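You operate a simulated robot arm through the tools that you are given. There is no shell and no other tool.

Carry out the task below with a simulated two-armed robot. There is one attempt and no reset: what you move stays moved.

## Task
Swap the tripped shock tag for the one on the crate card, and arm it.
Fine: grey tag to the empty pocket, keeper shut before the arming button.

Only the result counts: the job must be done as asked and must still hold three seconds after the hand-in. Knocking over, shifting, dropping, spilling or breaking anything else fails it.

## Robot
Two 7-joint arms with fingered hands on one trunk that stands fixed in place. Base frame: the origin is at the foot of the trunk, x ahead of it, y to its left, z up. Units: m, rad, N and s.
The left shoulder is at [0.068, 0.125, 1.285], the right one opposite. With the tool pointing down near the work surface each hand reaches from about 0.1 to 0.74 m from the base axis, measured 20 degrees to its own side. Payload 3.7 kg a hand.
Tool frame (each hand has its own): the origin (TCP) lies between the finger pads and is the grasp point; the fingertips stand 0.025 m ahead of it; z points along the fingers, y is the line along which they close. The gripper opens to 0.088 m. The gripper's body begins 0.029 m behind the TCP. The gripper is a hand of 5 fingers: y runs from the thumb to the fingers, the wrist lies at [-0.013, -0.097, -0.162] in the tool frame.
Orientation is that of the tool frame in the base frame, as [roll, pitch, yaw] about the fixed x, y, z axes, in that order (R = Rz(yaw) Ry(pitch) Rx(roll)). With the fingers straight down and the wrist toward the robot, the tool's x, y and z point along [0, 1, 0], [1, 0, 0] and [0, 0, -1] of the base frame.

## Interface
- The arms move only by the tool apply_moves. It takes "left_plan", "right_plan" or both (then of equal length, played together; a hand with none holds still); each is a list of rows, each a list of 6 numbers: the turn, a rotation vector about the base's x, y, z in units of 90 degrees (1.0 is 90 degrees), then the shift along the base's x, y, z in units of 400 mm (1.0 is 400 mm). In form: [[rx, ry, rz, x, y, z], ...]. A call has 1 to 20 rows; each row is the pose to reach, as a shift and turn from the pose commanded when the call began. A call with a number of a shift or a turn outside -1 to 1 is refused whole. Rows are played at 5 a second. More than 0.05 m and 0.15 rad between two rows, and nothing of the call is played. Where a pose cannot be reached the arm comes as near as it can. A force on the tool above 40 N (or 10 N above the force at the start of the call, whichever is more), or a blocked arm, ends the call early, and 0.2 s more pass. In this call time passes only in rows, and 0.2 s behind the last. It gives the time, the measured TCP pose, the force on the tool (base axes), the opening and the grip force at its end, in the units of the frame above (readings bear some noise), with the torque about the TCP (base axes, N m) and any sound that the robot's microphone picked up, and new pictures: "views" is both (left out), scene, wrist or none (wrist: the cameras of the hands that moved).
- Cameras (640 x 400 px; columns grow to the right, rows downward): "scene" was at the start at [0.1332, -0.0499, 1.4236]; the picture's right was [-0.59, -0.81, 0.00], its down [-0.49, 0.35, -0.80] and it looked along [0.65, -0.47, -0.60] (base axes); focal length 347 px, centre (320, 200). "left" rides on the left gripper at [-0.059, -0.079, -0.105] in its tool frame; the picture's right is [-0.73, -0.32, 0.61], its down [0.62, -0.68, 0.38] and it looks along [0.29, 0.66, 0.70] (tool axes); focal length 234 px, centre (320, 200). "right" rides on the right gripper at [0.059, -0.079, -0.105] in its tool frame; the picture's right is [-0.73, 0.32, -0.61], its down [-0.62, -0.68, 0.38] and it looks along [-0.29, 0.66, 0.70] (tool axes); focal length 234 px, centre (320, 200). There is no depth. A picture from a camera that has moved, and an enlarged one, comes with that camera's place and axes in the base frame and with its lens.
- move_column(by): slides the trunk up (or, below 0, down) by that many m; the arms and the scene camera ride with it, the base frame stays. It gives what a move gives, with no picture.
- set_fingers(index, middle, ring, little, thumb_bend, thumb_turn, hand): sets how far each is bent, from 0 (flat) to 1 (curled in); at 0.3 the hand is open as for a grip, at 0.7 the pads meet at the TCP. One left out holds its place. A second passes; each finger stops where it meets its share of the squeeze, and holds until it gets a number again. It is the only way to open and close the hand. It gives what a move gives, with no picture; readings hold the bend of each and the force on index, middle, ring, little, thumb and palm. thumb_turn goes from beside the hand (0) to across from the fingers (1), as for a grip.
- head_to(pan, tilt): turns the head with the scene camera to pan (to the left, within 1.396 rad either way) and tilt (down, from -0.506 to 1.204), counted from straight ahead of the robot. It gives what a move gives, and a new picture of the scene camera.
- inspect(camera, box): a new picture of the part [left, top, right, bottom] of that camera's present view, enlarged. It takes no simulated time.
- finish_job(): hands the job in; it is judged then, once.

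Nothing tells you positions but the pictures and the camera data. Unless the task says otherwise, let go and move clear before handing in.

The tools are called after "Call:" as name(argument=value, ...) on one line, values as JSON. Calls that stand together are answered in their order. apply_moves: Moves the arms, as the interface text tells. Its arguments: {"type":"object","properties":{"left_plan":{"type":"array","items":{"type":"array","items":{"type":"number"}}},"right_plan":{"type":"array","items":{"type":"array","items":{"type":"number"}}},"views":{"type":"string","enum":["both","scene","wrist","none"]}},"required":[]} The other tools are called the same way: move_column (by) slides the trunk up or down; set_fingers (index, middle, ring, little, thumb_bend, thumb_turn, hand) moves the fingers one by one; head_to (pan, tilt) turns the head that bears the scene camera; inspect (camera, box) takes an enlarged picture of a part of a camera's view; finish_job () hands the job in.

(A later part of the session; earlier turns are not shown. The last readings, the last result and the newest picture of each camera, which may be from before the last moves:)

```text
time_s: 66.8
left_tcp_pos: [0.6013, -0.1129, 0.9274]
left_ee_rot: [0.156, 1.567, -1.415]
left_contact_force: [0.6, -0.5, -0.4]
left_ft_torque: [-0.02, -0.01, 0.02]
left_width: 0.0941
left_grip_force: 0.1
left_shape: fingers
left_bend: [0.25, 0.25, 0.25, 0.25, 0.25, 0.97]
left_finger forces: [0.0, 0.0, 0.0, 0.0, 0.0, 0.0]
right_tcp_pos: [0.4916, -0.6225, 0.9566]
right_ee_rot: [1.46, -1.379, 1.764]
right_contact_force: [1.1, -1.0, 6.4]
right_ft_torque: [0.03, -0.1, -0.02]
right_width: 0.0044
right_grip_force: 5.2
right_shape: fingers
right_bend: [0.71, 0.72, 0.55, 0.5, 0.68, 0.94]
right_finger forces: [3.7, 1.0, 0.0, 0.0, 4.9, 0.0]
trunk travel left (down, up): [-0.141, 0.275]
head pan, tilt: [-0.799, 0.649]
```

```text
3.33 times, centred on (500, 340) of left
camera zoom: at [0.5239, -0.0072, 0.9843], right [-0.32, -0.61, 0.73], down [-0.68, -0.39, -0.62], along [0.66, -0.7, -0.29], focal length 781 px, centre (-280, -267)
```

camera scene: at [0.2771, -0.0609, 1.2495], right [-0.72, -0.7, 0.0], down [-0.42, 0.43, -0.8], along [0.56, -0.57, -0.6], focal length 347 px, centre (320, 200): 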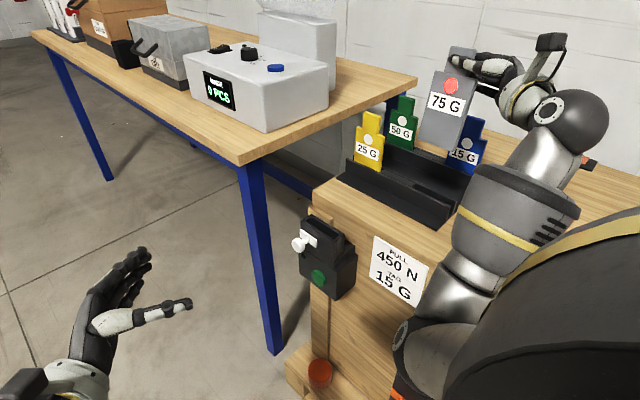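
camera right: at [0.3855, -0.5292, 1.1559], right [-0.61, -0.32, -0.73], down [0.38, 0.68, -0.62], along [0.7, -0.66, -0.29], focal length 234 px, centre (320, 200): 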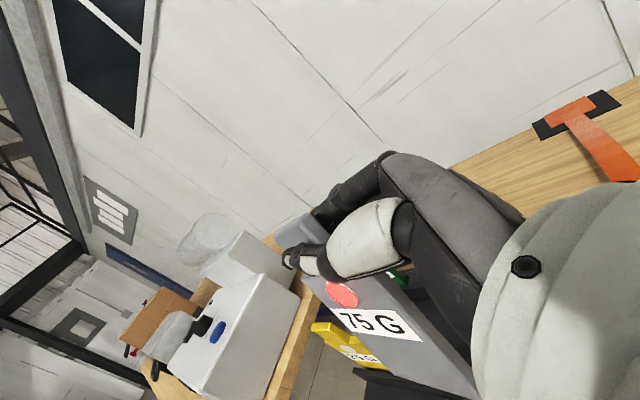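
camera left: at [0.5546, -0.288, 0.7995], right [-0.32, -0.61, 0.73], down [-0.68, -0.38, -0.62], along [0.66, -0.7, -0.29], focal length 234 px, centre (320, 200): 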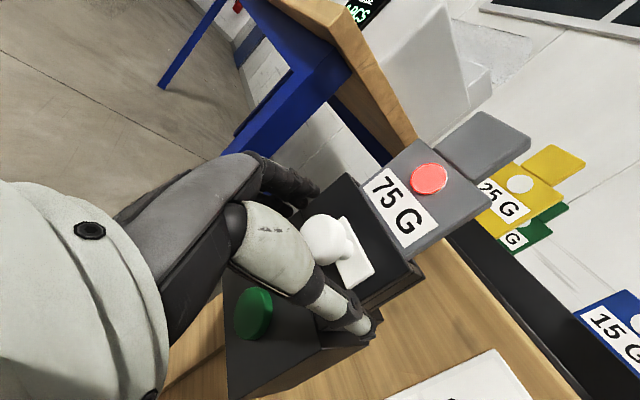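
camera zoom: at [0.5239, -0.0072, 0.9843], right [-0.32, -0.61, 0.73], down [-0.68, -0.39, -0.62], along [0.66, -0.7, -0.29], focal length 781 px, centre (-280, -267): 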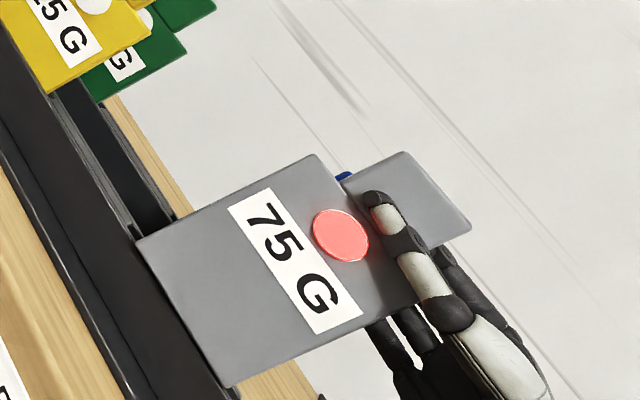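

The tag's bottom is resting flush on the front plate's top, so the slot is about 10 mm further towards -y than I triangulated. The tag only slid about 15 mm up in the grip. I'll raise, shift by -10.5 mm in y, and check again.

Call:
apply_moves(right_plan=[[0, 0, 0, 0, 0, 0.015], [0, 0, 0, 0, 0, 0.03], [0, 0, 0, 0, -0.013, 0.03], [0, 0, 0, 0, -0.026, 0.03]], views="none")

Call:
inspect(camera="scene", box=[420, 170, 470, 215])

Call:
inspect(camera="right", box=[300, 250, 500, 400])

Call:
inspect(camera="scene", box=[410, 100, 490, 205])

```text
time_s: 67.8
left_tcp_pos: [0.6012, -0.1124, 0.9274]
left_ee_rot: [-0.948, 1.569, -2.519]
left_contact_force: [0.4, -1.1, -0.1]
left_ft_torque: [0.02, 0.01, -0.01]
left_width: 0.0942
left_grip_force: 0.1
left_shape: fingers
left_bend: [0.25, 0.25, 0.25, 0.25, 0.25, 0.97]
left_finger forces: [0.0, 0.1, 0.0, 0.1, 0.1, 0.0]
right_tcp_pos: [0.4923, -0.6352, 0.9696]
right_ee_rot: [1.457, -1.384, 1.767]
right_contact_force: [0.2, -0.2, 0.0]
right_ft_torque: [0.0, 0.0, -0.03]
right_width: 0.0043
right_grip_force: 5.9
right_shape: fingers
right_bend: [0.71, 0.72, 0.55, 0.5, 0.67, 0.95]
right_finger forces: [3.5, 2.6, 0.0, 0.1, 5.4, 0.0]
trunk travel left (down, up): [-0.141, 0.275]
head pan, tilt: [-0.799, 0.649]
```

```text
8.89 times, centred on (445, 192) of scene
camera zoom: at [0.2772, -0.0609, 1.2495], right [-0.72, -0.7, 0.0], down [-0.42, 0.43, -0.8], along [0.56, -0.57, -0.6], focal length 3084 px, centre (-791, 267)
```

zoom: 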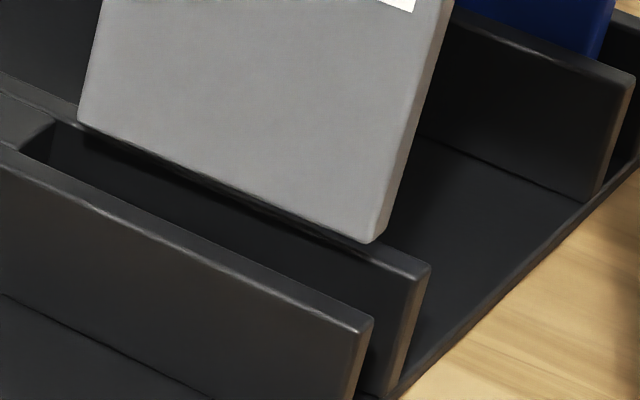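

```text
2.67 times, centred on (400, 325) of right
camera zoom: at [0.3771, -0.5543, 1.0098], right [-0.55, -0.5, -0.67], down [0.35, 0.58, -0.73], along [0.75, -0.64, -0.15], focal length 624 px, centre (107, -133)
```

zoom: 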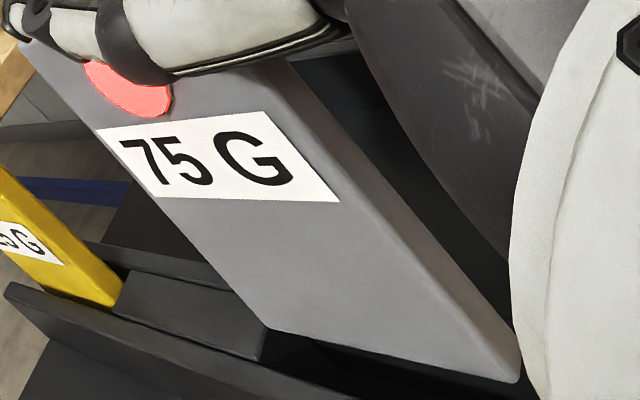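

```text
3.81 times, centred on (450, 152) of scene
camera zoom: at [0.2772, -0.0609, 1.2495], right [-0.72, -0.7, 0.0], down [-0.42, 0.43, -0.8], along [0.56, -0.57, -0.6], focal length 1322 px, centre (-175, 381)
```

zoom: 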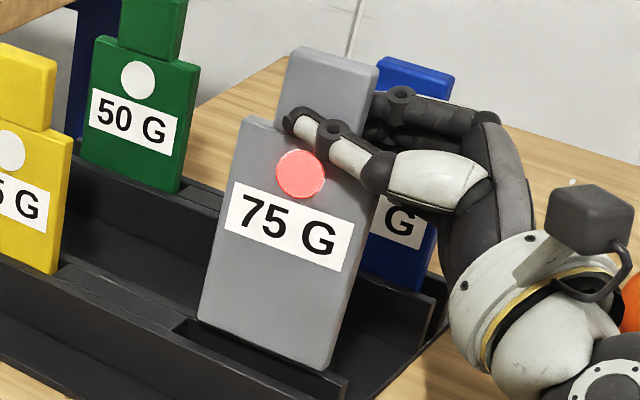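

Now the tag looks slightly too far back. I'll lower it to just a few millimetres above the rail, where height no longer confuses the picture, and compare the edges.

Call:
apply_moves(right_plan=[[0, 0, 0, 0, 0.005, -0.01], [0, 0, 0, 0, 0.005, -0.02]], views="none")

Call:
inspect(camera="scene", box=[428, 180, 468, 212])

Call:
inspect(camera="right", box=[370, 340, 470, 400])

```text
time_s: 68.4
left_tcp_pos: [0.6009, -0.112, 0.9267]
left_ee_rot: [-0.491, 1.569, -2.062]
left_contact_force: [-0.2, 0.0, 0.0]
left_ft_torque: [0.0, 0.02, -0.03]
left_width: 0.0942
left_grip_force: 0.1
left_shape: fingers
left_bend: [0.25, 0.25, 0.25, 0.25, 0.25, 0.97]
left_finger forces: [0.1, 0.0, 0.0, 0.0, 0.0, 0.0]
right_tcp_pos: [0.492, -0.6319, 0.9617]
right_ee_rot: [1.454, -1.382, 1.767]
right_contact_force: [-0.1, 0.8, -0.3]
right_ft_torque: [0.0, -0.01, 0.01]
right_width: 0.0045
right_grip_force: 5.3
right_shape: fingers
right_bend: [0.71, 0.72, 0.55, 0.5, 0.67, 0.95]
right_finger forces: [3.6, 2.6, 0.0, 0.0, 5.3, 0.1]
trunk travel left (down, up): [-0.141, 0.275]
head pan, tilt: [-0.799, 0.649]
```

```text
12.50 times, centred on (448, 196) of scene
camera zoom: at [0.2772, -0.0609, 1.2495], right [-0.72, -0.7, 0.0], down [-0.42, 0.43, -0.8], along [0.56, -0.57, -0.6], focal length 4337 px, centre (-1280, 250)
```

zoom: 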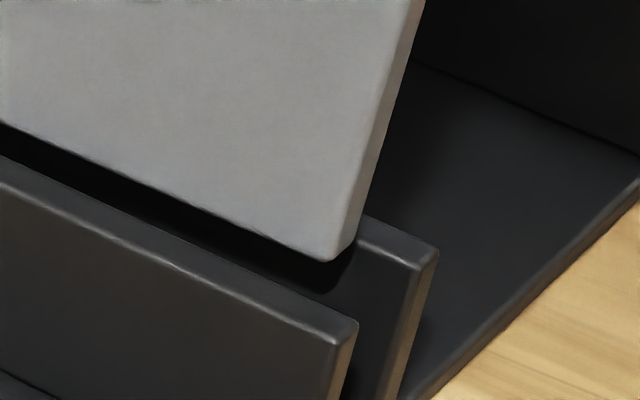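

```text
6.40 times, centred on (420, 370) of right
camera zoom: at [0.3775, -0.5519, 1.0021], right [-0.55, -0.5, -0.67], down [0.35, 0.58, -0.73], along [0.75, -0.64, -0.15], focal length 1499 px, centre (-320, -888)
```

zoom: 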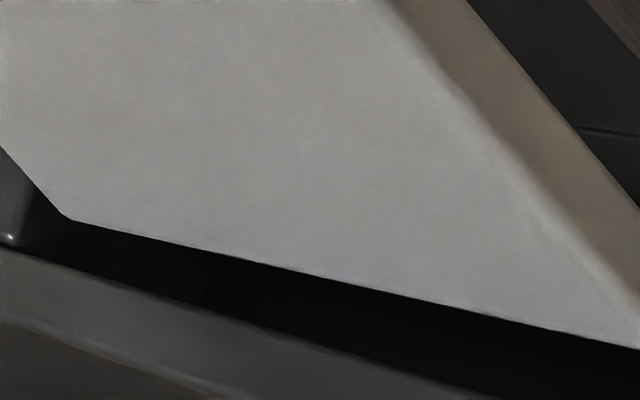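

Now the picture shows about 4 mm of gap on either side of the tag. Lowering 12 mm into the slot.

Call:
apply_moves(right_plan=[[0, 0, 0, 0, 0, -0.01], [0, 0, 0, 0, 0, -0.02], [0, 0, 0, 0, 0, -0.03]], views="none")

Call:
inspect(camera="scene", box=[425, 175, 470, 212])

Call:
inspect(camera="scene", box=[410, 110, 490, 215])

```text
time_s: 69.2
left_tcp_pos: [0.6002, -0.1122, 0.9266]
left_ee_rot: [-0.724, 1.568, -2.295]
left_contact_force: [-0.8, 0.2, 0.6]
left_ft_torque: [0.01, -0.03, 0.0]
left_width: 0.0941
left_grip_force: 0.2
left_shape: fingers
left_bend: [0.25, 0.25, 0.25, 0.25, 0.25, 0.97]
left_finger forces: [0.0, 0.1, 0.0, 0.1, 0.0, 0.1]
right_tcp_pos: [0.4907, -0.6332, 0.9485]
right_ee_rot: [1.46, -1.38, 1.763]
right_contact_force: [0.4, -0.4, 0.1]
right_ft_torque: [-0.01, -0.02, 0.02]
right_width: 0.0048
right_grip_force: 6.1
right_shape: fingers
right_bend: [0.71, 0.72, 0.55, 0.5, 0.67, 0.95]
right_finger forces: [3.5, 2.5, 0.0, 0.0, 5.4, 0.2]
trunk travel left (down, up): [-0.141, 0.275]
head pan, tilt: [-0.799, 0.649]
```

```text
10.81 times, centred on (448, 194) of scene
camera zoom: at [0.2772, -0.0609, 1.2495], right [-0.72, -0.7, 0.0], down [-0.42, 0.43, -0.8], along [0.56, -0.57, -0.6], focal length 3751 px, centre (-1058, 270)
```

zoom: 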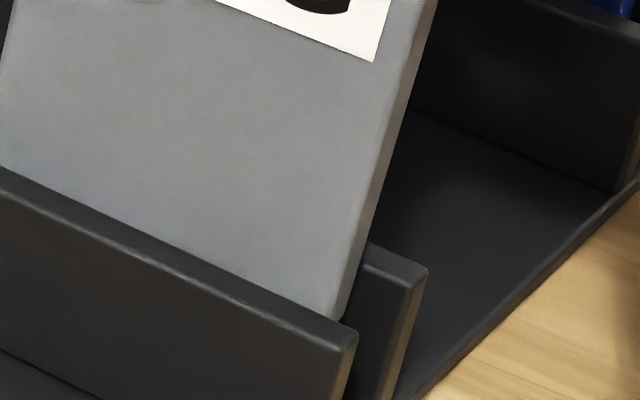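

```text
3.81 times, centred on (450, 162) of scene
camera zoom: at [0.2772, -0.0609, 1.2495], right [-0.72, -0.7, 0.0], down [-0.42, 0.43, -0.8], along [0.56, -0.57, -0.6], focal length 1322 px, centre (-175, 343)
```

zoom: 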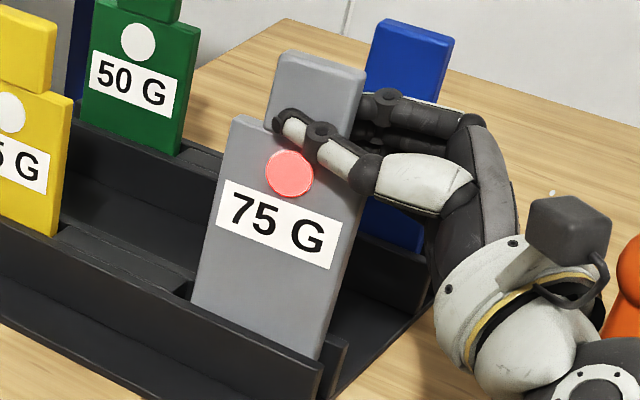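

It is in the slot with no contact force. Lowering on towards the floor of the pocket.

Call:
apply_moves(right_plan=[[0, 0, 0, 0, 0, -0.0125], [0, 0, 0, 0, 0, -0.025], [0, 0, 0, 0, 0, -0.0375], [0, 0, 0, 0, 0, -0.05], [0, 0, 0, 0, 0, -0.058]], views="none")

Call:
inspect(camera="scene", box=[400, 110, 490, 220])

```text
time_s: 70.4
left_tcp_pos: [0.6009, -0.1118, 0.9282]
left_ee_rot: [-1.322, 1.568, -2.892]
left_contact_force: [0.7, -1.2, 0.0]
left_ft_torque: [0.01, 0.0, -0.01]
left_width: 0.0942
left_grip_force: 0.0
left_shape: fingers
left_bend: [0.25, 0.25, 0.25, 0.25, 0.25, 0.97]
left_finger forces: [0.0, 0.0, 0.1, 0.0, 0.0, 0.0]
right_tcp_pos: [0.4914, -0.6321, 0.9259]
right_ee_rot: [1.452, -1.381, 1.771]
right_contact_force: [-0.7, 0.0, -0.2]
right_ft_torque: [0.0, 0.02, -0.05]
right_width: 0.0042
right_grip_force: 5.9
right_shape: fingers
right_bend: [0.71, 0.72, 0.55, 0.5, 0.67, 0.95]
right_finger forces: [3.5, 2.5, 0.1, 0.0, 5.4, 0.0]
trunk travel left (down, up): [-0.141, 0.275]
head pan, tilt: [-0.799, 0.649]
```

```text
3.64 times, centred on (445, 165) of scene
camera zoom: at [0.2772, -0.0609, 1.2495], right [-0.72, -0.7, 0.0], down [-0.42, 0.43, -0.8], along [0.56, -0.57, -0.6], focal length 1262 px, centre (-134, 327)
```

zoom: 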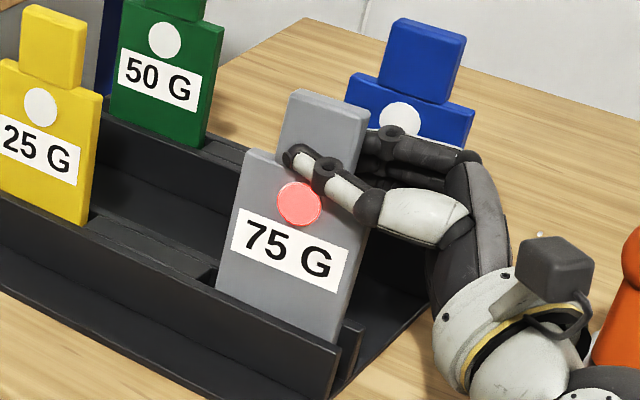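

Call:
apply_moves(right_plan=[[0, 0, 0, 0, 0, -0.005], [0, 0, 0, 0, 0, -0.01], [0, 0, 0, 0, 0, -0.015], [0, 0, 0, 0, 0, -0.02]], views="none")

Call:
inspect(camera="scene", box=[400, 110, 490, 220])

```text
time_s: 71.4
left_tcp_pos: [0.6008, -0.1121, 0.9273]
left_ee_rot: [-0.252, 1.567, -1.824]
left_contact_force: [0.0, 0.4, 1.0]
left_ft_torque: [0.03, 0.03, 0.0]
left_width: 0.094
left_grip_force: 0.1
left_shape: fingers
left_bend: [0.25, 0.25, 0.25, 0.25, 0.25, 0.97]
left_finger forces: [0.0, 0.1, 0.0, 0.1, 0.1, 0.1]
right_tcp_pos: [0.4926, -0.6326, 0.9196]
right_ee_rot: [1.447, -1.379, 1.775]
right_contact_force: [-1.5, 0.0, 6.5]
right_ft_torque: [0.02, -0.15, -0.01]
right_width: 0.005
right_grip_force: 4.9
right_shape: fingers
right_bend: [0.71, 0.72, 0.55, 0.5, 0.68, 0.94]
right_finger forces: [3.8, 1.2, 0.2, 0.0, 5.1, 0.0]
trunk travel left (down, up): [-0.141, 0.275]
head pan, tilt: [-0.799, 0.649]
```

```text
3.64 times, centred on (445, 165) of scene
camera zoom: at [0.2765, -0.0602, 1.2498], right [-0.72, -0.7, 0.0], down [-0.42, 0.43, -0.8], along [0.56, -0.57, -0.6], focal length 1262 px, centre (-134, 327)
```

zoom: 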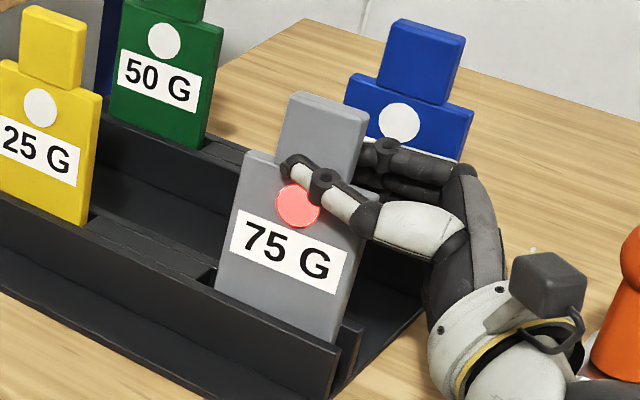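

The tag is on the floor of the pocket, with 6.5 N of reaction. I'll relieve the load a little and open the hand.

Call:
apply_moves(right_plan=[[0, 0, 0, 0, 0, 0.008]], views="none")

Call:
set_fingers(hand="right", index=0.4, middle=0.4, ring=0.35, little=0.35, thumb_bend=0.4)

Call:
inspect(camera="scene", box=[400, 110, 490, 220])

Call:
inspect(camera="right", box=[200, 100, 520, 400])

```text
time_s: 71.8
left_tcp_pos: [0.6002, -0.1131, 0.9269]
left_ee_rot: [-0.806, 1.568, -2.377]
left_contact_force: [0.0, 0.2, -0.6]
left_ft_torque: [0.03, 0.01, 0.01]
left_width: 0.0942
left_grip_force: 0.0
left_shape: fingers
left_bend: [0.25, 0.25, 0.25, 0.25, 0.25, 0.97]
left_finger forces: [0.0, 0.1, 0.1, 0.0, 0.1, 0.0]
right_tcp_pos: [0.4927, -0.632, 0.9194]
right_ee_rot: [1.464, -1.383, 1.757]
right_contact_force: [-0.6, -0.7, 4.0]
right_ft_torque: [0.01, -0.05, -0.01]
right_width: 0.005
right_grip_force: 5.6
right_shape: fingers
right_bend: [0.71, 0.72, 0.55, 0.5, 0.67, 0.95]
right_finger forces: [4.1, 1.3, 0.1, 0.0, 5.5, 0.0]
trunk travel left (down, up): [-0.141, 0.275]
head pan, tilt: [-0.799, 0.649]
```

```text
time_s: 72.8
left_tcp_pos: [0.6004, -0.1112, 0.9268]
left_ee_rot: [-0.871, 1.569, -2.443]
left_contact_force: [-0.2, 0.0, 0.7]
left_ft_torque: [0.0, 0.0, -0.05]
left_width: 0.0939
left_grip_force: 0.0
left_shape: fingers
left_bend: [0.25, 0.25, 0.25, 0.25, 0.25, 0.97]
left_finger forces: [0.0, 0.0, 0.0, 0.0, 0.1, 0.1]
right_tcp_pos: [0.493, -0.6335, 0.9208]
right_ee_rot: [1.463, -1.381, 1.757]
right_contact_force: [0.7, -0.4, 0.2]
right_ft_torque: [-0.01, 0.0, 0.0]
right_width: 0.0629
right_grip_force: 0.1
right_shape: fingers
right_bend: [0.4, 0.4, 0.35, 0.35, 0.4, 0.97]
right_finger forces: [0.1, 0.0, 0.0, 0.0, 0.0, 0.0]
trunk travel left (down, up): [-0.141, 0.275]
head pan, tilt: [-0.799, 0.649]
```

```text
3.64 times, centred on (445, 165) of scene
camera zoom: at [0.2772, -0.0608, 1.2495], right [-0.72, -0.7, 0.0], down [-0.42, 0.43, -0.8], along [0.56, -0.57, -0.6], focal length 1262 px, centre (-134, 327)
```

zoom: 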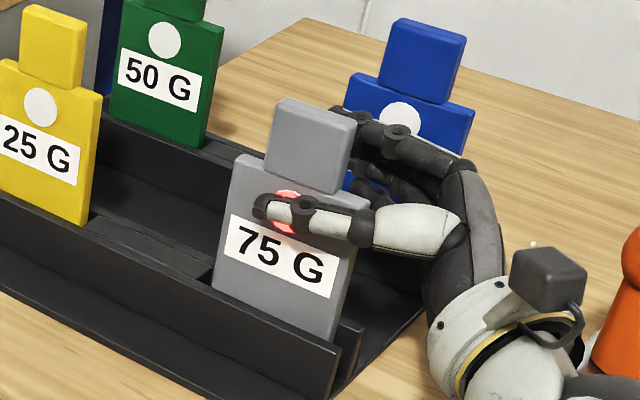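

```text
1.33 times, centred on (360, 250) of right
camera zoom: at [0.3784, -0.5526, 0.9618], right [-0.55, -0.5, -0.67], down [0.35, 0.58, -0.73], along [0.75, -0.64, -0.15], focal length 312 px, centre (267, 133)
```

zoom: 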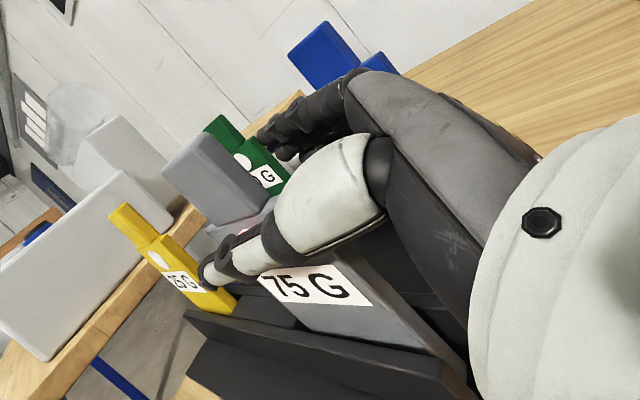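

The grey tag stands in the pocket on its own. I'll slide the hand back along -x, then up.

Call:
apply_moves(right_plan=[[0, 0, 0, -0.05, 0, 0], [0, 0, 0, -0.1, 0, 0], [0, 0, 0, -0.16, 0, 0.0], [0, 0, 0, -0.18, 0, 0.08], [0, 0, 0, -0.18, 0, 0.18], [0, 0, 0, -0.18, 0, 0.28], [0, 0, 0, -0.18, 0, 0.36]], views="both")

Call:
inspect(camera="scene", box=[350, 90, 510, 230])

Call:
inspect(camera="left", box=[400, 240, 560, 400])

```text
time_s: 74.4
left_tcp_pos: [0.6003, -0.1138, 0.927]
left_ee_rot: [-0.728, 1.566, -2.299]
left_contact_force: [-0.5, 0.6, 0.0]
left_ft_torque: [0.02, 0.03, 0.01]
left_width: 0.094
left_grip_force: 0.1
left_shape: fingers
left_bend: [0.25, 0.25, 0.25, 0.25, 0.25, 0.97]
left_finger forces: [0.0, 0.0, 0.0, 0.0, 0.1, 0.0]
right_tcp_pos: [0.4182, -0.6329, 1.065]
right_ee_rot: [1.464, -1.382, 1.757]
right_contact_force: [-1.0, -0.5, -0.3]
right_ft_torque: [-0.03, -0.01, 0.01]
right_width: 0.0628
right_grip_force: 0.1
right_shape: fingers
right_bend: [0.4, 0.4, 0.35, 0.35, 0.4, 0.97]
right_finger forces: [0.0, 0.1, 0.1, 0.0, 0.1, 0.1]
trunk travel left (down, up): [-0.141, 0.275]
head pan, tilt: [-0.799, 0.649]
camera scene: at [0.2771, -0.0608, 1.2495], right [-0.72, -0.7, 0.0], down [-0.42, 0.43, -0.8], along [0.56, -0.57, -0.6], focal length 347 px, centre (320, 200)
camera right: at [0.3045, -0.5527, 1.1068], right [-0.55, -0.5, -0.67], down [0.35, 0.58, -0.73], along [0.75, -0.64, -0.15], focal length 234 px, centre (320, 200)
```

scene: 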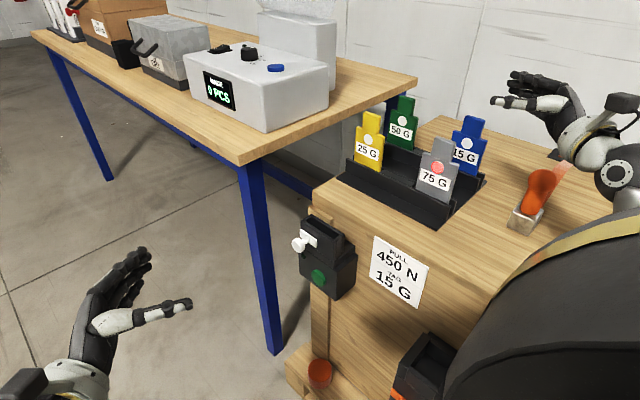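
right: 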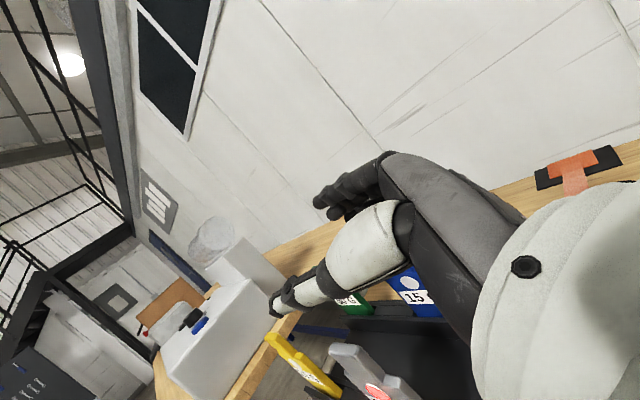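

```text
2.86 times, centred on (430, 160) of scene
camera zoom: at [0.2771, -0.0608, 1.2495], right [-0.72, -0.7, 0.0], down [-0.42, 0.43, -0.8], along [0.56, -0.57, -0.6], focal length 991 px, centre (6, 314)
```

zoom: 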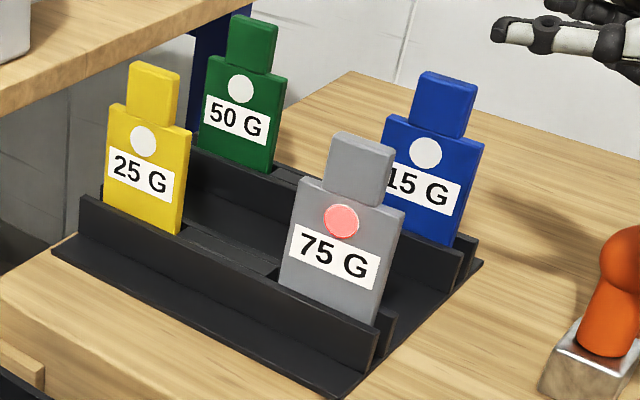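

```text
2.50 times, centred on (480, 320) of left
camera zoom: at [0.5242, -0.0077, 0.9839], right [-0.32, -0.61, 0.73], down [-0.68, -0.38, -0.62], along [0.66, -0.7, -0.29], focal length 585 px, centre (-80, -100)
```

zoom: 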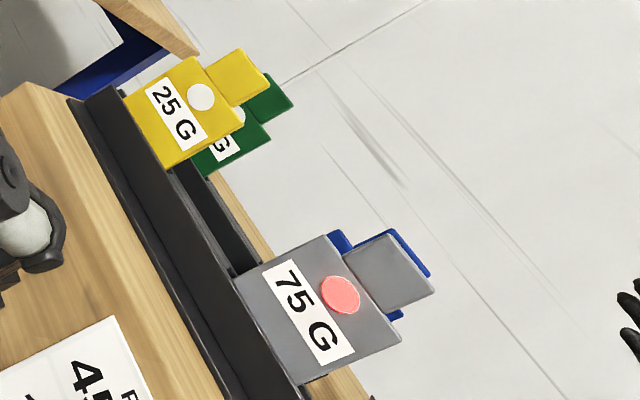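

Grey is properly in the pocket and all four tags stand in line. Next is the blue 15 G tag, whose dot I put near (0.514, -0.755, 0.897). The orange lever near x≈0.36 is close to where the wrist will be, so I'll check it first.

Call:
inspect(camera="scene", box=[440, 100, 600, 240])

Call:
inspect(camera="right", box=[300, 100, 640, 400])

```text
2.86 times, centred on (520, 170) of scene
camera zoom: at [0.2771, -0.0608, 1.2495], right [-0.72, -0.7, 0.0], down [-0.42, 0.43, -0.8], along [0.56, -0.57, -0.6], focal length 991 px, centre (-251, 286)
```

zoom: 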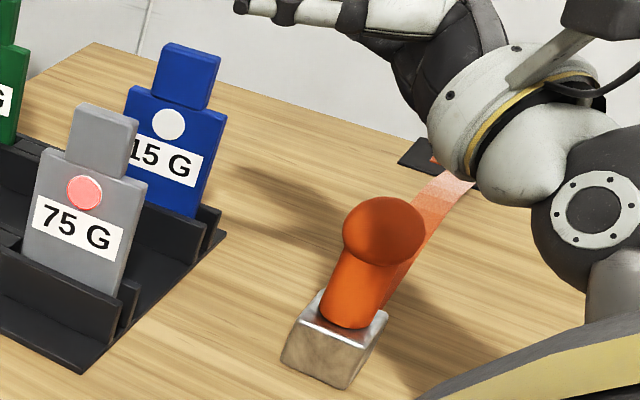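

```text
1.33 times, centred on (470, 250) of right
camera zoom: at [0.3045, -0.5527, 1.1068], right [-0.55, -0.5, -0.67], down [0.35, 0.58, -0.73], along [0.75, -0.64, -0.15], focal length 312 px, centre (120, 133)
```

zoom: 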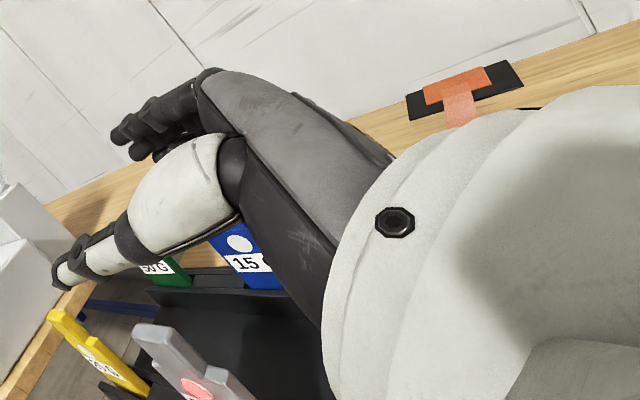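

The orange lever stands up to z≈0.90, close to where my wrist would pass. I'll pitch the hand 25° fingers-down so palm and wrist ride higher, and move above the blue tag.

Call:
apply_moves(right_plan=[[0, 0.056, 0, 0.03, -0.05, 0.03], [0, 0.112, 0, 0.07, -0.11, 0.05], [0, 0.168, 0, 0.11, -0.18, 0.07], [0, 0.224, 0, 0.15, -0.25, 0.085], [0, 0.28, 0, 0.2, -0.324, 0.0875]], views="both")

Call:
inspect(camera="scene", box=[420, 40, 580, 220])

Call:
inspect(camera="left", box=[440, 200, 640, 400])

```text
time_s: 75.6
left_tcp_pos: [0.6013, -0.1123, 0.9255]
left_ee_rot: [-1.019, 1.568, -2.59]
left_contact_force: [0.8, 0.1, -0.4]
left_ft_torque: [-0.03, 0.02, -0.01]
left_width: 0.0941
left_grip_force: 0.0
left_shape: fingers
left_bend: [0.25, 0.25, 0.25, 0.25, 0.25, 0.97]
left_finger forces: [0.0, 0.0, 0.0, 0.0, 0.1, 0.0]
right_tcp_pos: [0.5013, -0.7625, 1.0976]
right_ee_rot: [2.825, -1.126, 0.44]
right_contact_force: [-0.7, 0.5, -0.5]
right_ft_torque: [0.01, 0.02, 0.01]
right_width: 0.063
right_grip_force: 0.0
right_shape: fingers
right_bend: [0.4, 0.4, 0.35, 0.35, 0.4, 0.97]
right_finger forces: [0.1, 0.0, 0.0, 0.0, 0.1, 0.1]
trunk travel left (down, up): [-0.141, 0.275]
head pan, tilt: [-0.799, 0.649]
camera scene: at [0.2773, -0.0609, 1.2494], right [-0.72, -0.7, 0.0], down [-0.42, 0.43, -0.8], along [0.56, -0.57, -0.6], focal length 347 px, centre (320, 200)
camera right: at [0.4144, -0.6825, 1.184], right [-0.79, -0.5, -0.36], down [0.0, 0.58, -0.81], along [0.62, -0.64, -0.46], focal length 234 px, centre (320, 200)
```

scene: 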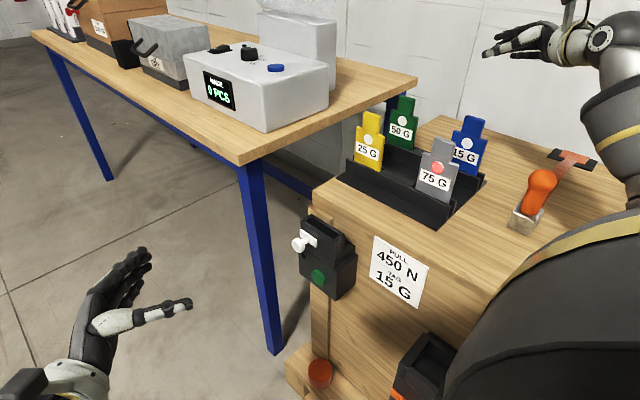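
right: 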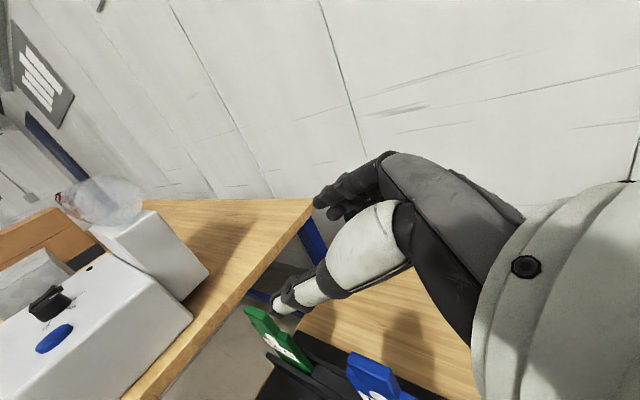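

```text
2.22 times, centred on (500, 130) of scene
camera zoom: at [0.2773, -0.0609, 1.2494], right [-0.72, -0.7, 0.0], down [-0.42, 0.43, -0.8], along [0.56, -0.57, -0.6], focal length 771 px, centre (-80, 356)
```

zoom: 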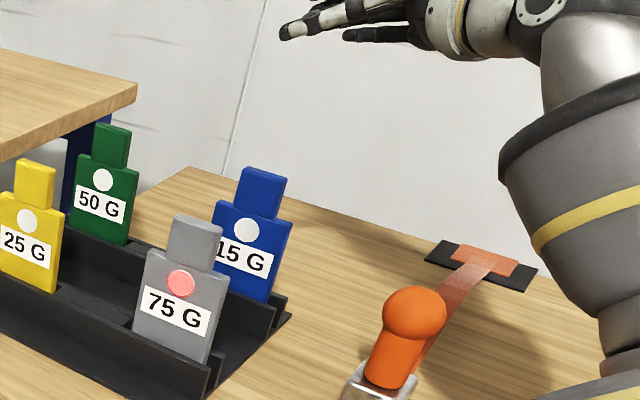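

```text
2.00 times, centred on (540, 300) of left
camera zoom: at [0.5243, -0.0078, 0.9838], right [-0.32, -0.61, 0.73], down [-0.68, -0.38, -0.62], along [0.66, -0.7, -0.29], focal length 468 px, centre (-120, 0)
```

zoom: 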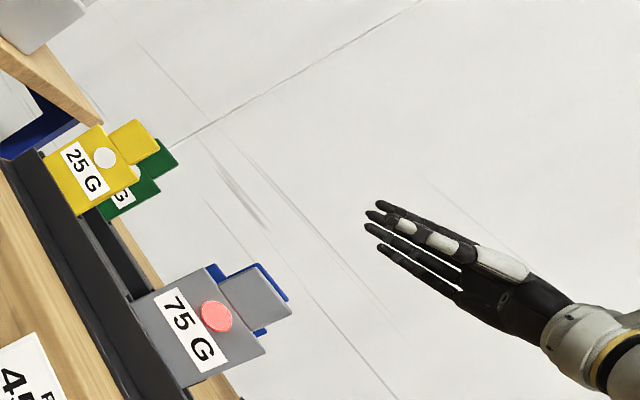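

I'm above the blue tag with good clearance from the lever. Descending in two stages, checking alignment in between.

Call:
apply_moves(right_plan=[[0, 0, 0, -0.003, 0, -0.08], [0, 0, 0, -0.005, 0, -0.16], [0, 0, 0, -0.006, 0, -0.235]], views="none")

Call:
inspect(camera="scene", box=[420, 80, 560, 220])

Call:
inspect(camera="right", box=[220, 140, 480, 400])

Call:
inspect(camera="left", box=[460, 230, 630, 400])

```text
time_s: 76.4
left_tcp_pos: [0.6017, -0.1134, 0.9256]
left_ee_rot: [-0.68, 1.567, -2.251]
left_contact_force: [-0.9, 0.1, -0.3]
left_ft_torque: [0.02, 0.0, 0.03]
left_width: 0.0941
left_grip_force: 0.1
left_shape: fingers
left_bend: [0.25, 0.25, 0.25, 0.25, 0.25, 0.97]
left_finger forces: [0.1, 0.1, 0.0, 0.0, 0.0, 0.1]
right_tcp_pos: [0.4976, -0.7639, 1.0053]
right_ee_rot: [2.817, -1.129, 0.447]
right_contact_force: [-0.7, -1.1, -1.1]
right_ft_torque: [-0.02, 0.0, -0.03]
right_width: 0.0629
right_grip_force: 0.0
right_shape: fingers
right_bend: [0.4, 0.4, 0.35, 0.35, 0.4, 0.97]
right_finger forces: [0.0, 0.0, 0.0, 0.0, 0.1, 0.1]
trunk travel left (down, up): [-0.141, 0.275]
head pan, tilt: [-0.799, 0.649]
```

```text
2.86 times, centred on (490, 150) of scene
camera zoom: at [0.2773, -0.0609, 1.2494], right [-0.72, -0.7, 0.0], down [-0.42, 0.43, -0.8], along [0.56, -0.57, -0.6], focal length 991 px, centre (-166, 343)
```

zoom: 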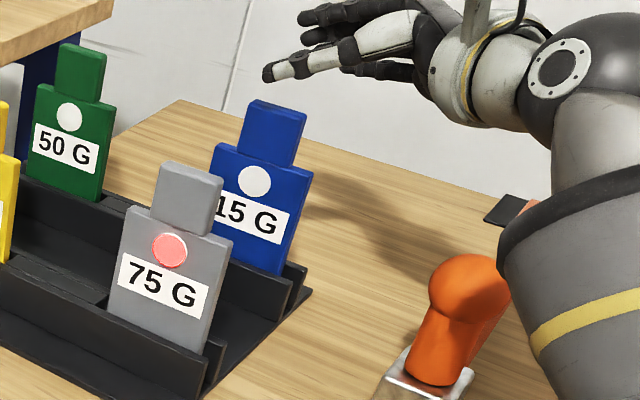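

```text
1.54 times, centred on (350, 270) of right
camera zoom: at [0.4112, -0.6833, 1.0914], right [-0.78, -0.5, -0.37], down [0.01, 0.58, -0.81], along [0.62, -0.64, -0.45], focal length 360 px, centre (274, 92)
```

zoom: 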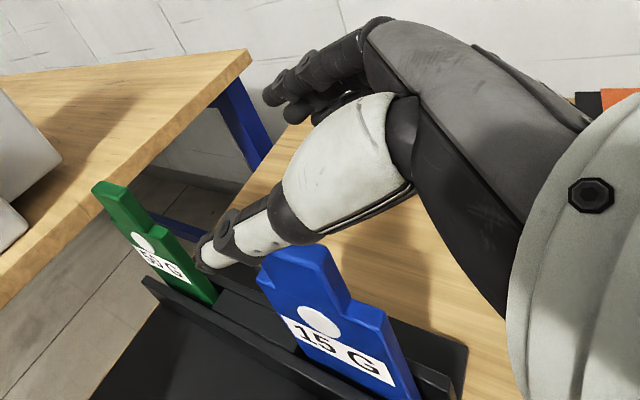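

```text
2.35 times, centred on (545, 315) of left
camera zoom: at [0.5244, -0.0078, 0.9838], right [-0.32, -0.61, 0.73], down [-0.68, -0.38, -0.62], along [0.66, -0.7, -0.29], focal length 551 px, centre (-209, -71)
```

zoom: 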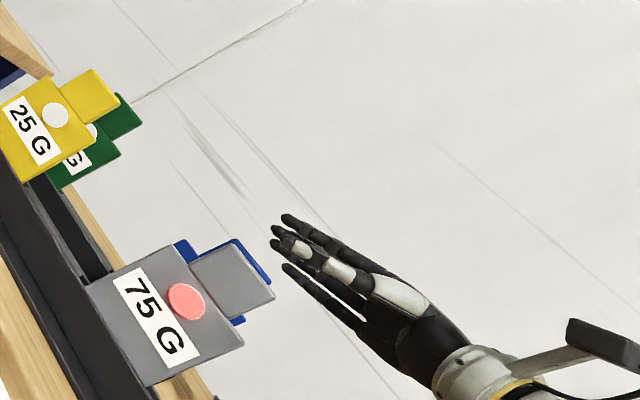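

The blue neck will pass between thumb and fingers. Descending to grip height.

Call:
apply_moves(right_plan=[[0, 0, 0, 0, 0, -0.05], [0, 0, 0, 0, 0, -0.1], [0, 0, 0, 0, 0.002, -0.135], [0, 0, 0, 0, 0.002, -0.156]], views="none")

Call:
inspect(camera="scene", box=[420, 90, 540, 210])

Call:
inspect(camera="right", box=[220, 140, 480, 400])

Call:
inspect(camera="left", box=[480, 270, 600, 390])

```text
time_s: 77.4
left_tcp_pos: [0.5998, -0.112, 0.9271]
left_ee_rot: [-0.595, 1.568, -2.167]
left_contact_force: [-0.9, 0.2, -0.3]
left_ft_torque: [0.02, -0.05, 0.02]
left_width: 0.0943
left_grip_force: 0.0
left_shape: fingers
left_bend: [0.25, 0.25, 0.25, 0.25, 0.25, 0.97]
left_finger forces: [0.1, 0.0, 0.0, 0.1, 0.0, 0.1]
right_tcp_pos: [0.4977, -0.7622, 0.9429]
right_ee_rot: [2.823, -1.13, 0.44]
right_contact_force: [-0.4, 0.1, 0.6]
right_ft_torque: [-0.01, 0.02, 0.01]
right_width: 0.0632
right_grip_force: 0.1
right_shape: fingers
right_bend: [0.4, 0.4, 0.35, 0.35, 0.4, 0.97]
right_finger forces: [0.0, 0.0, 0.1, 0.1, 0.0, 0.1]
trunk travel left (down, up): [-0.141, 0.275]
head pan, tilt: [-0.799, 0.649]
```

```text
3.33 times, centred on (480, 150) of scene
camera zoom: at [0.2772, -0.0609, 1.2495], right [-0.72, -0.7, 0.0], down [-0.42, 0.43, -0.8], along [0.56, -0.57, -0.6], focal length 1156 px, centre (-213, 367)
```

zoom: 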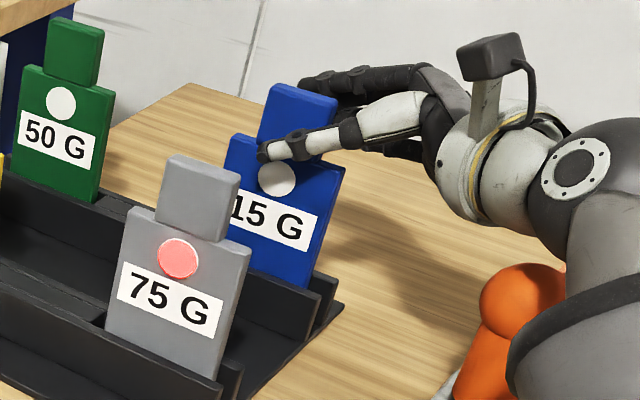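

```text
1.54 times, centred on (350, 270) of right
camera zoom: at [0.4116, -0.6818, 1.0284], right [-0.78, -0.5, -0.37], down [0.01, 0.58, -0.81], along [0.62, -0.64, -0.45], focal length 360 px, centre (274, 92)
```

zoom: 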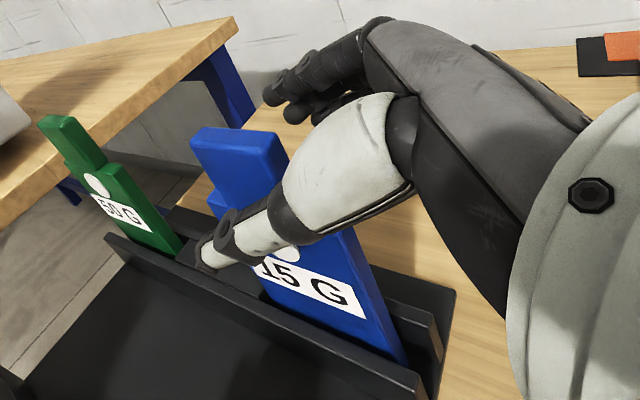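

```text
3.33 times, centred on (540, 330) of left
camera zoom: at [0.5243, -0.0077, 0.9839], right [-0.32, -0.61, 0.73], down [-0.68, -0.38, -0.62], along [0.66, -0.7, -0.29], focal length 781 px, centre (-413, -233)
```

zoom: 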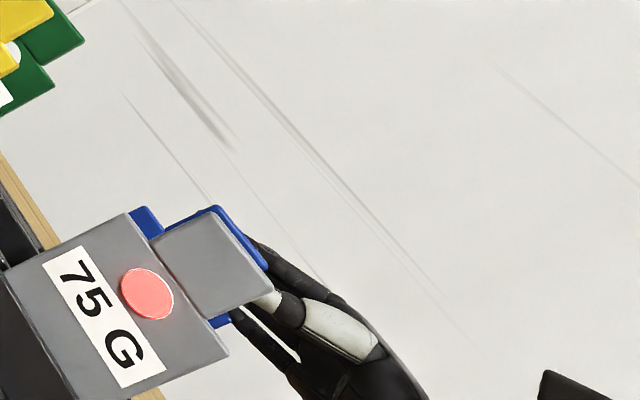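

Thumb in front, fingers behind the blue neck. Closing the grip.

Call:
set_fingers(hand="right", index=0.72, middle=0.72, ring=0.5, little=0.45, thumb_bend=0.72)

Call:
inspect(camera="scene", box=[420, 90, 540, 210])

Call:
inspect(camera="right", box=[220, 140, 480, 400])

```text
time_s: 78.4
left_tcp_pos: [0.6002, -0.1125, 0.928]
left_ee_rot: [-0.878, 1.569, -2.449]
left_contact_force: [0.1, -0.6, -0.7]
left_ft_torque: [-0.01, 0.01, 0.02]
left_width: 0.0944
left_grip_force: 0.1
left_shape: fingers
left_bend: [0.25, 0.25, 0.25, 0.25, 0.25, 0.97]
left_finger forces: [0.0, 0.0, 0.0, 0.1, 0.0, 0.0]
right_tcp_pos: [0.4982, -0.7621, 0.9433]
right_ee_rot: [2.817, -1.13, 0.447]
right_contact_force: [0.2, 0.1, -0.2]
right_ft_torque: [0.0, 0.04, -0.02]
right_width: 0.0059
right_grip_force: 5.4
right_shape: fingers
right_bend: [0.71, 0.71, 0.5, 0.45, 0.66, 0.97]
right_finger forces: [4.2, 1.4, 0.1, 0.0, 5.6, 0.0]
trunk travel left (down, up): [-0.141, 0.275]
head pan, tilt: [-0.799, 0.649]
```

```text
3.33 times, centred on (480, 150) of scene
camera zoom: at [0.2772, -0.0609, 1.2495], right [-0.72, -0.7, 0.0], down [-0.42, 0.43, -0.8], along [0.56, -0.57, -0.6], focal length 1156 px, centre (-213, 367)
```

zoom: 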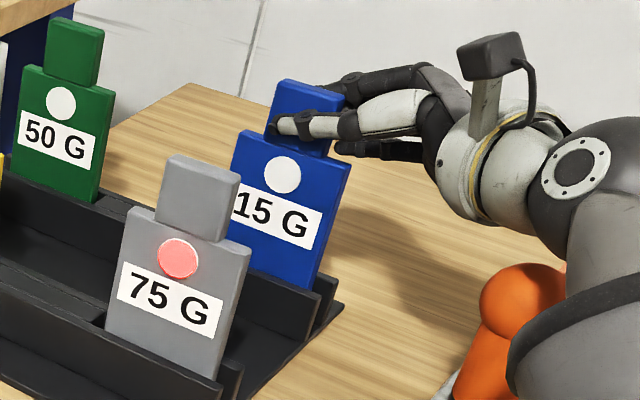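

```text
1.54 times, centred on (350, 270) of right
camera zoom: at [0.4117, -0.6817, 1.0288], right [-0.78, -0.5, -0.37], down [0.01, 0.58, -0.81], along [0.62, -0.64, -0.45], focal length 360 px, centre (274, 92)
```

zoom: 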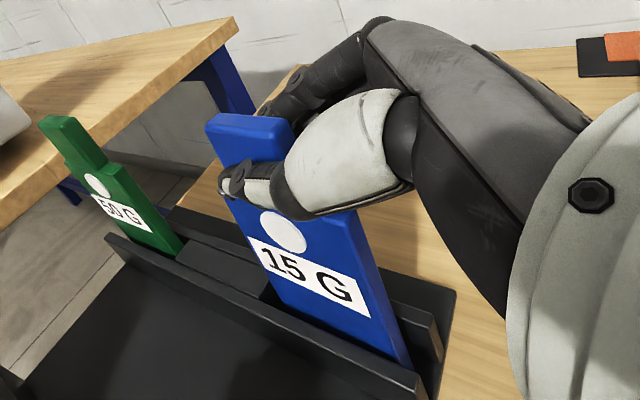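

The grip matches the one that held the grey tag. Lifting slowly out of the pocket.

Call:
apply_moves(right_plan=[[0, 0, 0, 0, 0, 0.0125], [0, 0, 0, 0, 0, 0.025], [0, 0, 0, 0, 0, 0.045], [0, 0, 0, 0, 0, 0.07]], views="none")

Call:
inspect(camera="scene", box=[420, 80, 540, 200])

Call:
inspect(camera="right", box=[220, 140, 480, 400])

```text
time_s: 79.4
left_tcp_pos: [0.6003, -0.1135, 0.9265]
left_ee_rot: [-0.728, 1.569, -2.299]
left_contact_force: [0.1, 0.5, 0.0]
left_ft_torque: [0.0, -0.02, -0.05]
left_width: 0.094
left_grip_force: 0.2
left_shape: fingers
left_bend: [0.25, 0.25, 0.25, 0.25, 0.25, 0.97]
left_finger forces: [0.1, 0.1, 0.1, 0.0, 0.0, 0.1]
right_tcp_pos: [0.4974, -0.7604, 0.9716]
right_ee_rot: [2.82, -1.131, 0.443]
right_contact_force: [0.1, -1.5, -0.2]
right_ft_torque: [0.02, -0.01, 0.0]
right_width: 0.0062
right_grip_force: 5.9
right_shape: fingers
right_bend: [0.71, 0.71, 0.5, 0.45, 0.66, 0.97]
right_finger forces: [4.1, 1.4, 0.0, 0.0, 5.5, 0.0]
trunk travel left (down, up): [-0.141, 0.275]
head pan, tilt: [-0.799, 0.649]
```

```text
3.33 times, centred on (480, 140) of scene
camera zoom: at [0.2771, -0.0608, 1.2495], right [-0.72, -0.7, 0.0], down [-0.42, 0.43, -0.8], along [0.56, -0.57, -0.6], focal length 1156 px, centre (-213, 400)
```

zoom: 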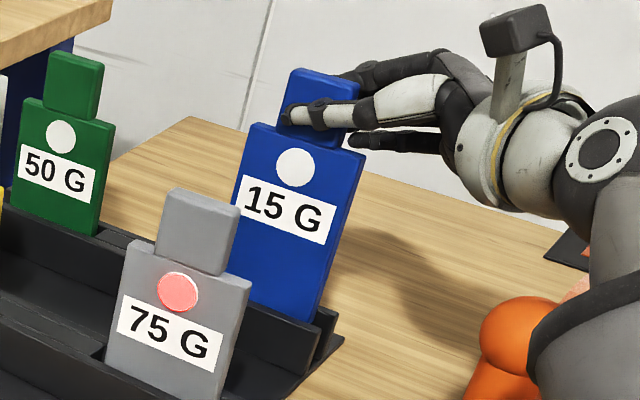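

```text
1.54 times, centred on (350, 270) of right
camera zoom: at [0.4107, -0.6809, 1.0574], right [-0.78, -0.5, -0.37], down [0.01, 0.58, -0.81], along [0.62, -0.64, -0.45], focal length 360 px, centre (274, 92)
```

zoom: 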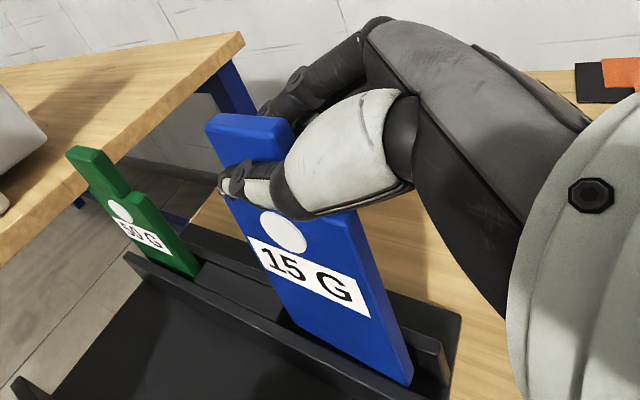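

Blue is coming up steadily, and its pose in the hand is unchanged. Raising it high enough to pass over the other tags.

Call:
apply_moves(right_plan=[[0, 0, 0, 0, 0, 0.06], [0, 0, 0, 0, 0, 0.12], [0, 0, 0, 0, 0, 0.19], [0, 0, 0, 0, 0, 0.26], [0, 0, 0, 0, 0, 0.33], [0, 0, 0, 0, 0, 0.4]], views="scene")

Call:
inspect(camera="right", box=[220, 140, 480, 400])

```text
time_s: 80.8
left_tcp_pos: [0.6016, -0.1128, 0.9276]
left_ee_rot: [0.369, 1.568, -1.201]
left_contact_force: [-0.1, 0.5, -0.4]
left_ft_torque: [0.02, -0.01, 0.03]
left_width: 0.094
left_grip_force: 0.1
left_shape: fingers
left_bend: [0.25, 0.25, 0.25, 0.25, 0.25, 0.97]
left_finger forces: [0.1, 0.0, 0.0, 0.0, 0.1, 0.0]
right_tcp_pos: [0.4975, -0.7624, 1.1319]
right_ee_rot: [2.815, -1.131, 0.448]
right_contact_force: [-0.2, 0.3, -0.4]
right_ft_torque: [0.0, 0.04, 0.01]
right_width: 0.0062
right_grip_force: 4.9
right_shape: fingers
right_bend: [0.71, 0.71, 0.5, 0.45, 0.66, 0.97]
right_finger forces: [4.2, 1.4, 0.1, 0.0, 5.4, 0.1]
trunk travel left (down, up): [-0.141, 0.275]
head pan, tilt: [-0.799, 0.649]
camera scene: at [0.277, -0.0607, 1.2496], right [-0.72, -0.7, 0.0], down [-0.42, 0.43, -0.8], along [0.56, -0.57, -0.6], focal length 347 px, centre (320, 200)
```

scene: 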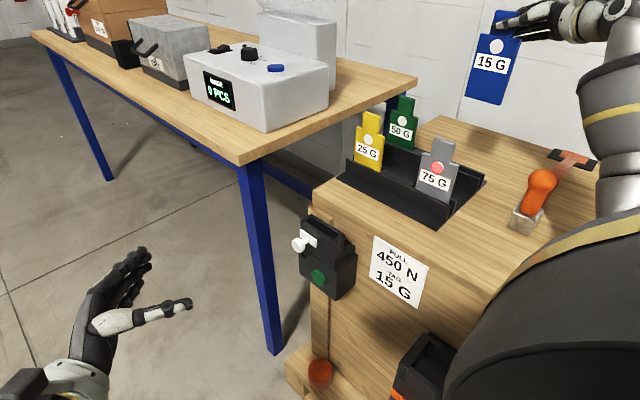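

```text
1.54 times, centred on (350, 270) of right
camera zoom: at [0.4117, -0.6823, 1.2181], right [-0.78, -0.5, -0.37], down [0.01, 0.58, -0.81], along [0.62, -0.64, -0.45], focal length 360 px, centre (274, 92)
```

zoom: 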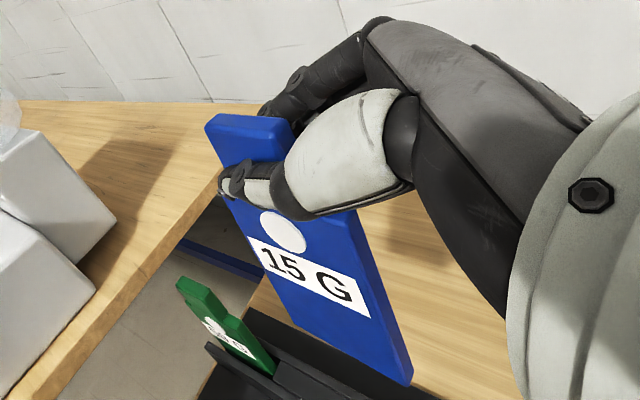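

Blue is safely up. Before carrying it over, I'll look closely at the empty holder slot while nothing blocks it.

Call:
inspect(camera="scene", box=[285, 195, 365, 265])

Call:
inspect(camera="left", box=[280, 230, 440, 390])

```text
5.71 times, centred on (325, 230) of scene
camera zoom: at [0.277, -0.0607, 1.2496], right [-0.72, -0.7, 0.0], down [-0.42, 0.43, -0.8], along [0.56, -0.57, -0.6], focal length 1982 px, centre (291, 29)
```

zoom: 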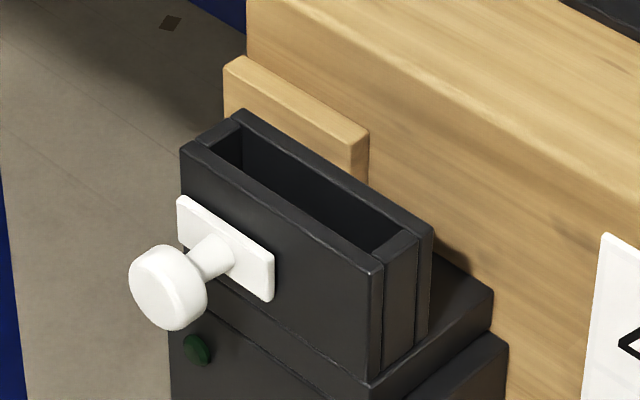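

```text
2.50 times, centred on (360, 310) of left
camera zoom: at [0.5241, -0.0076, 0.9841], right [-0.32, -0.61, 0.73], down [-0.68, -0.38, -0.62], along [0.66, -0.7, -0.29], focal length 585 px, centre (220, -75)
```

zoom: 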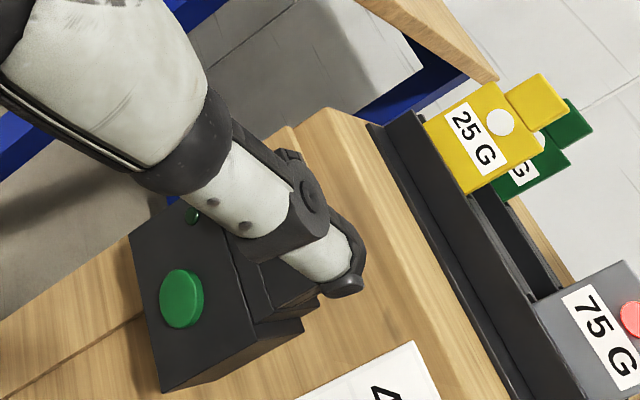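

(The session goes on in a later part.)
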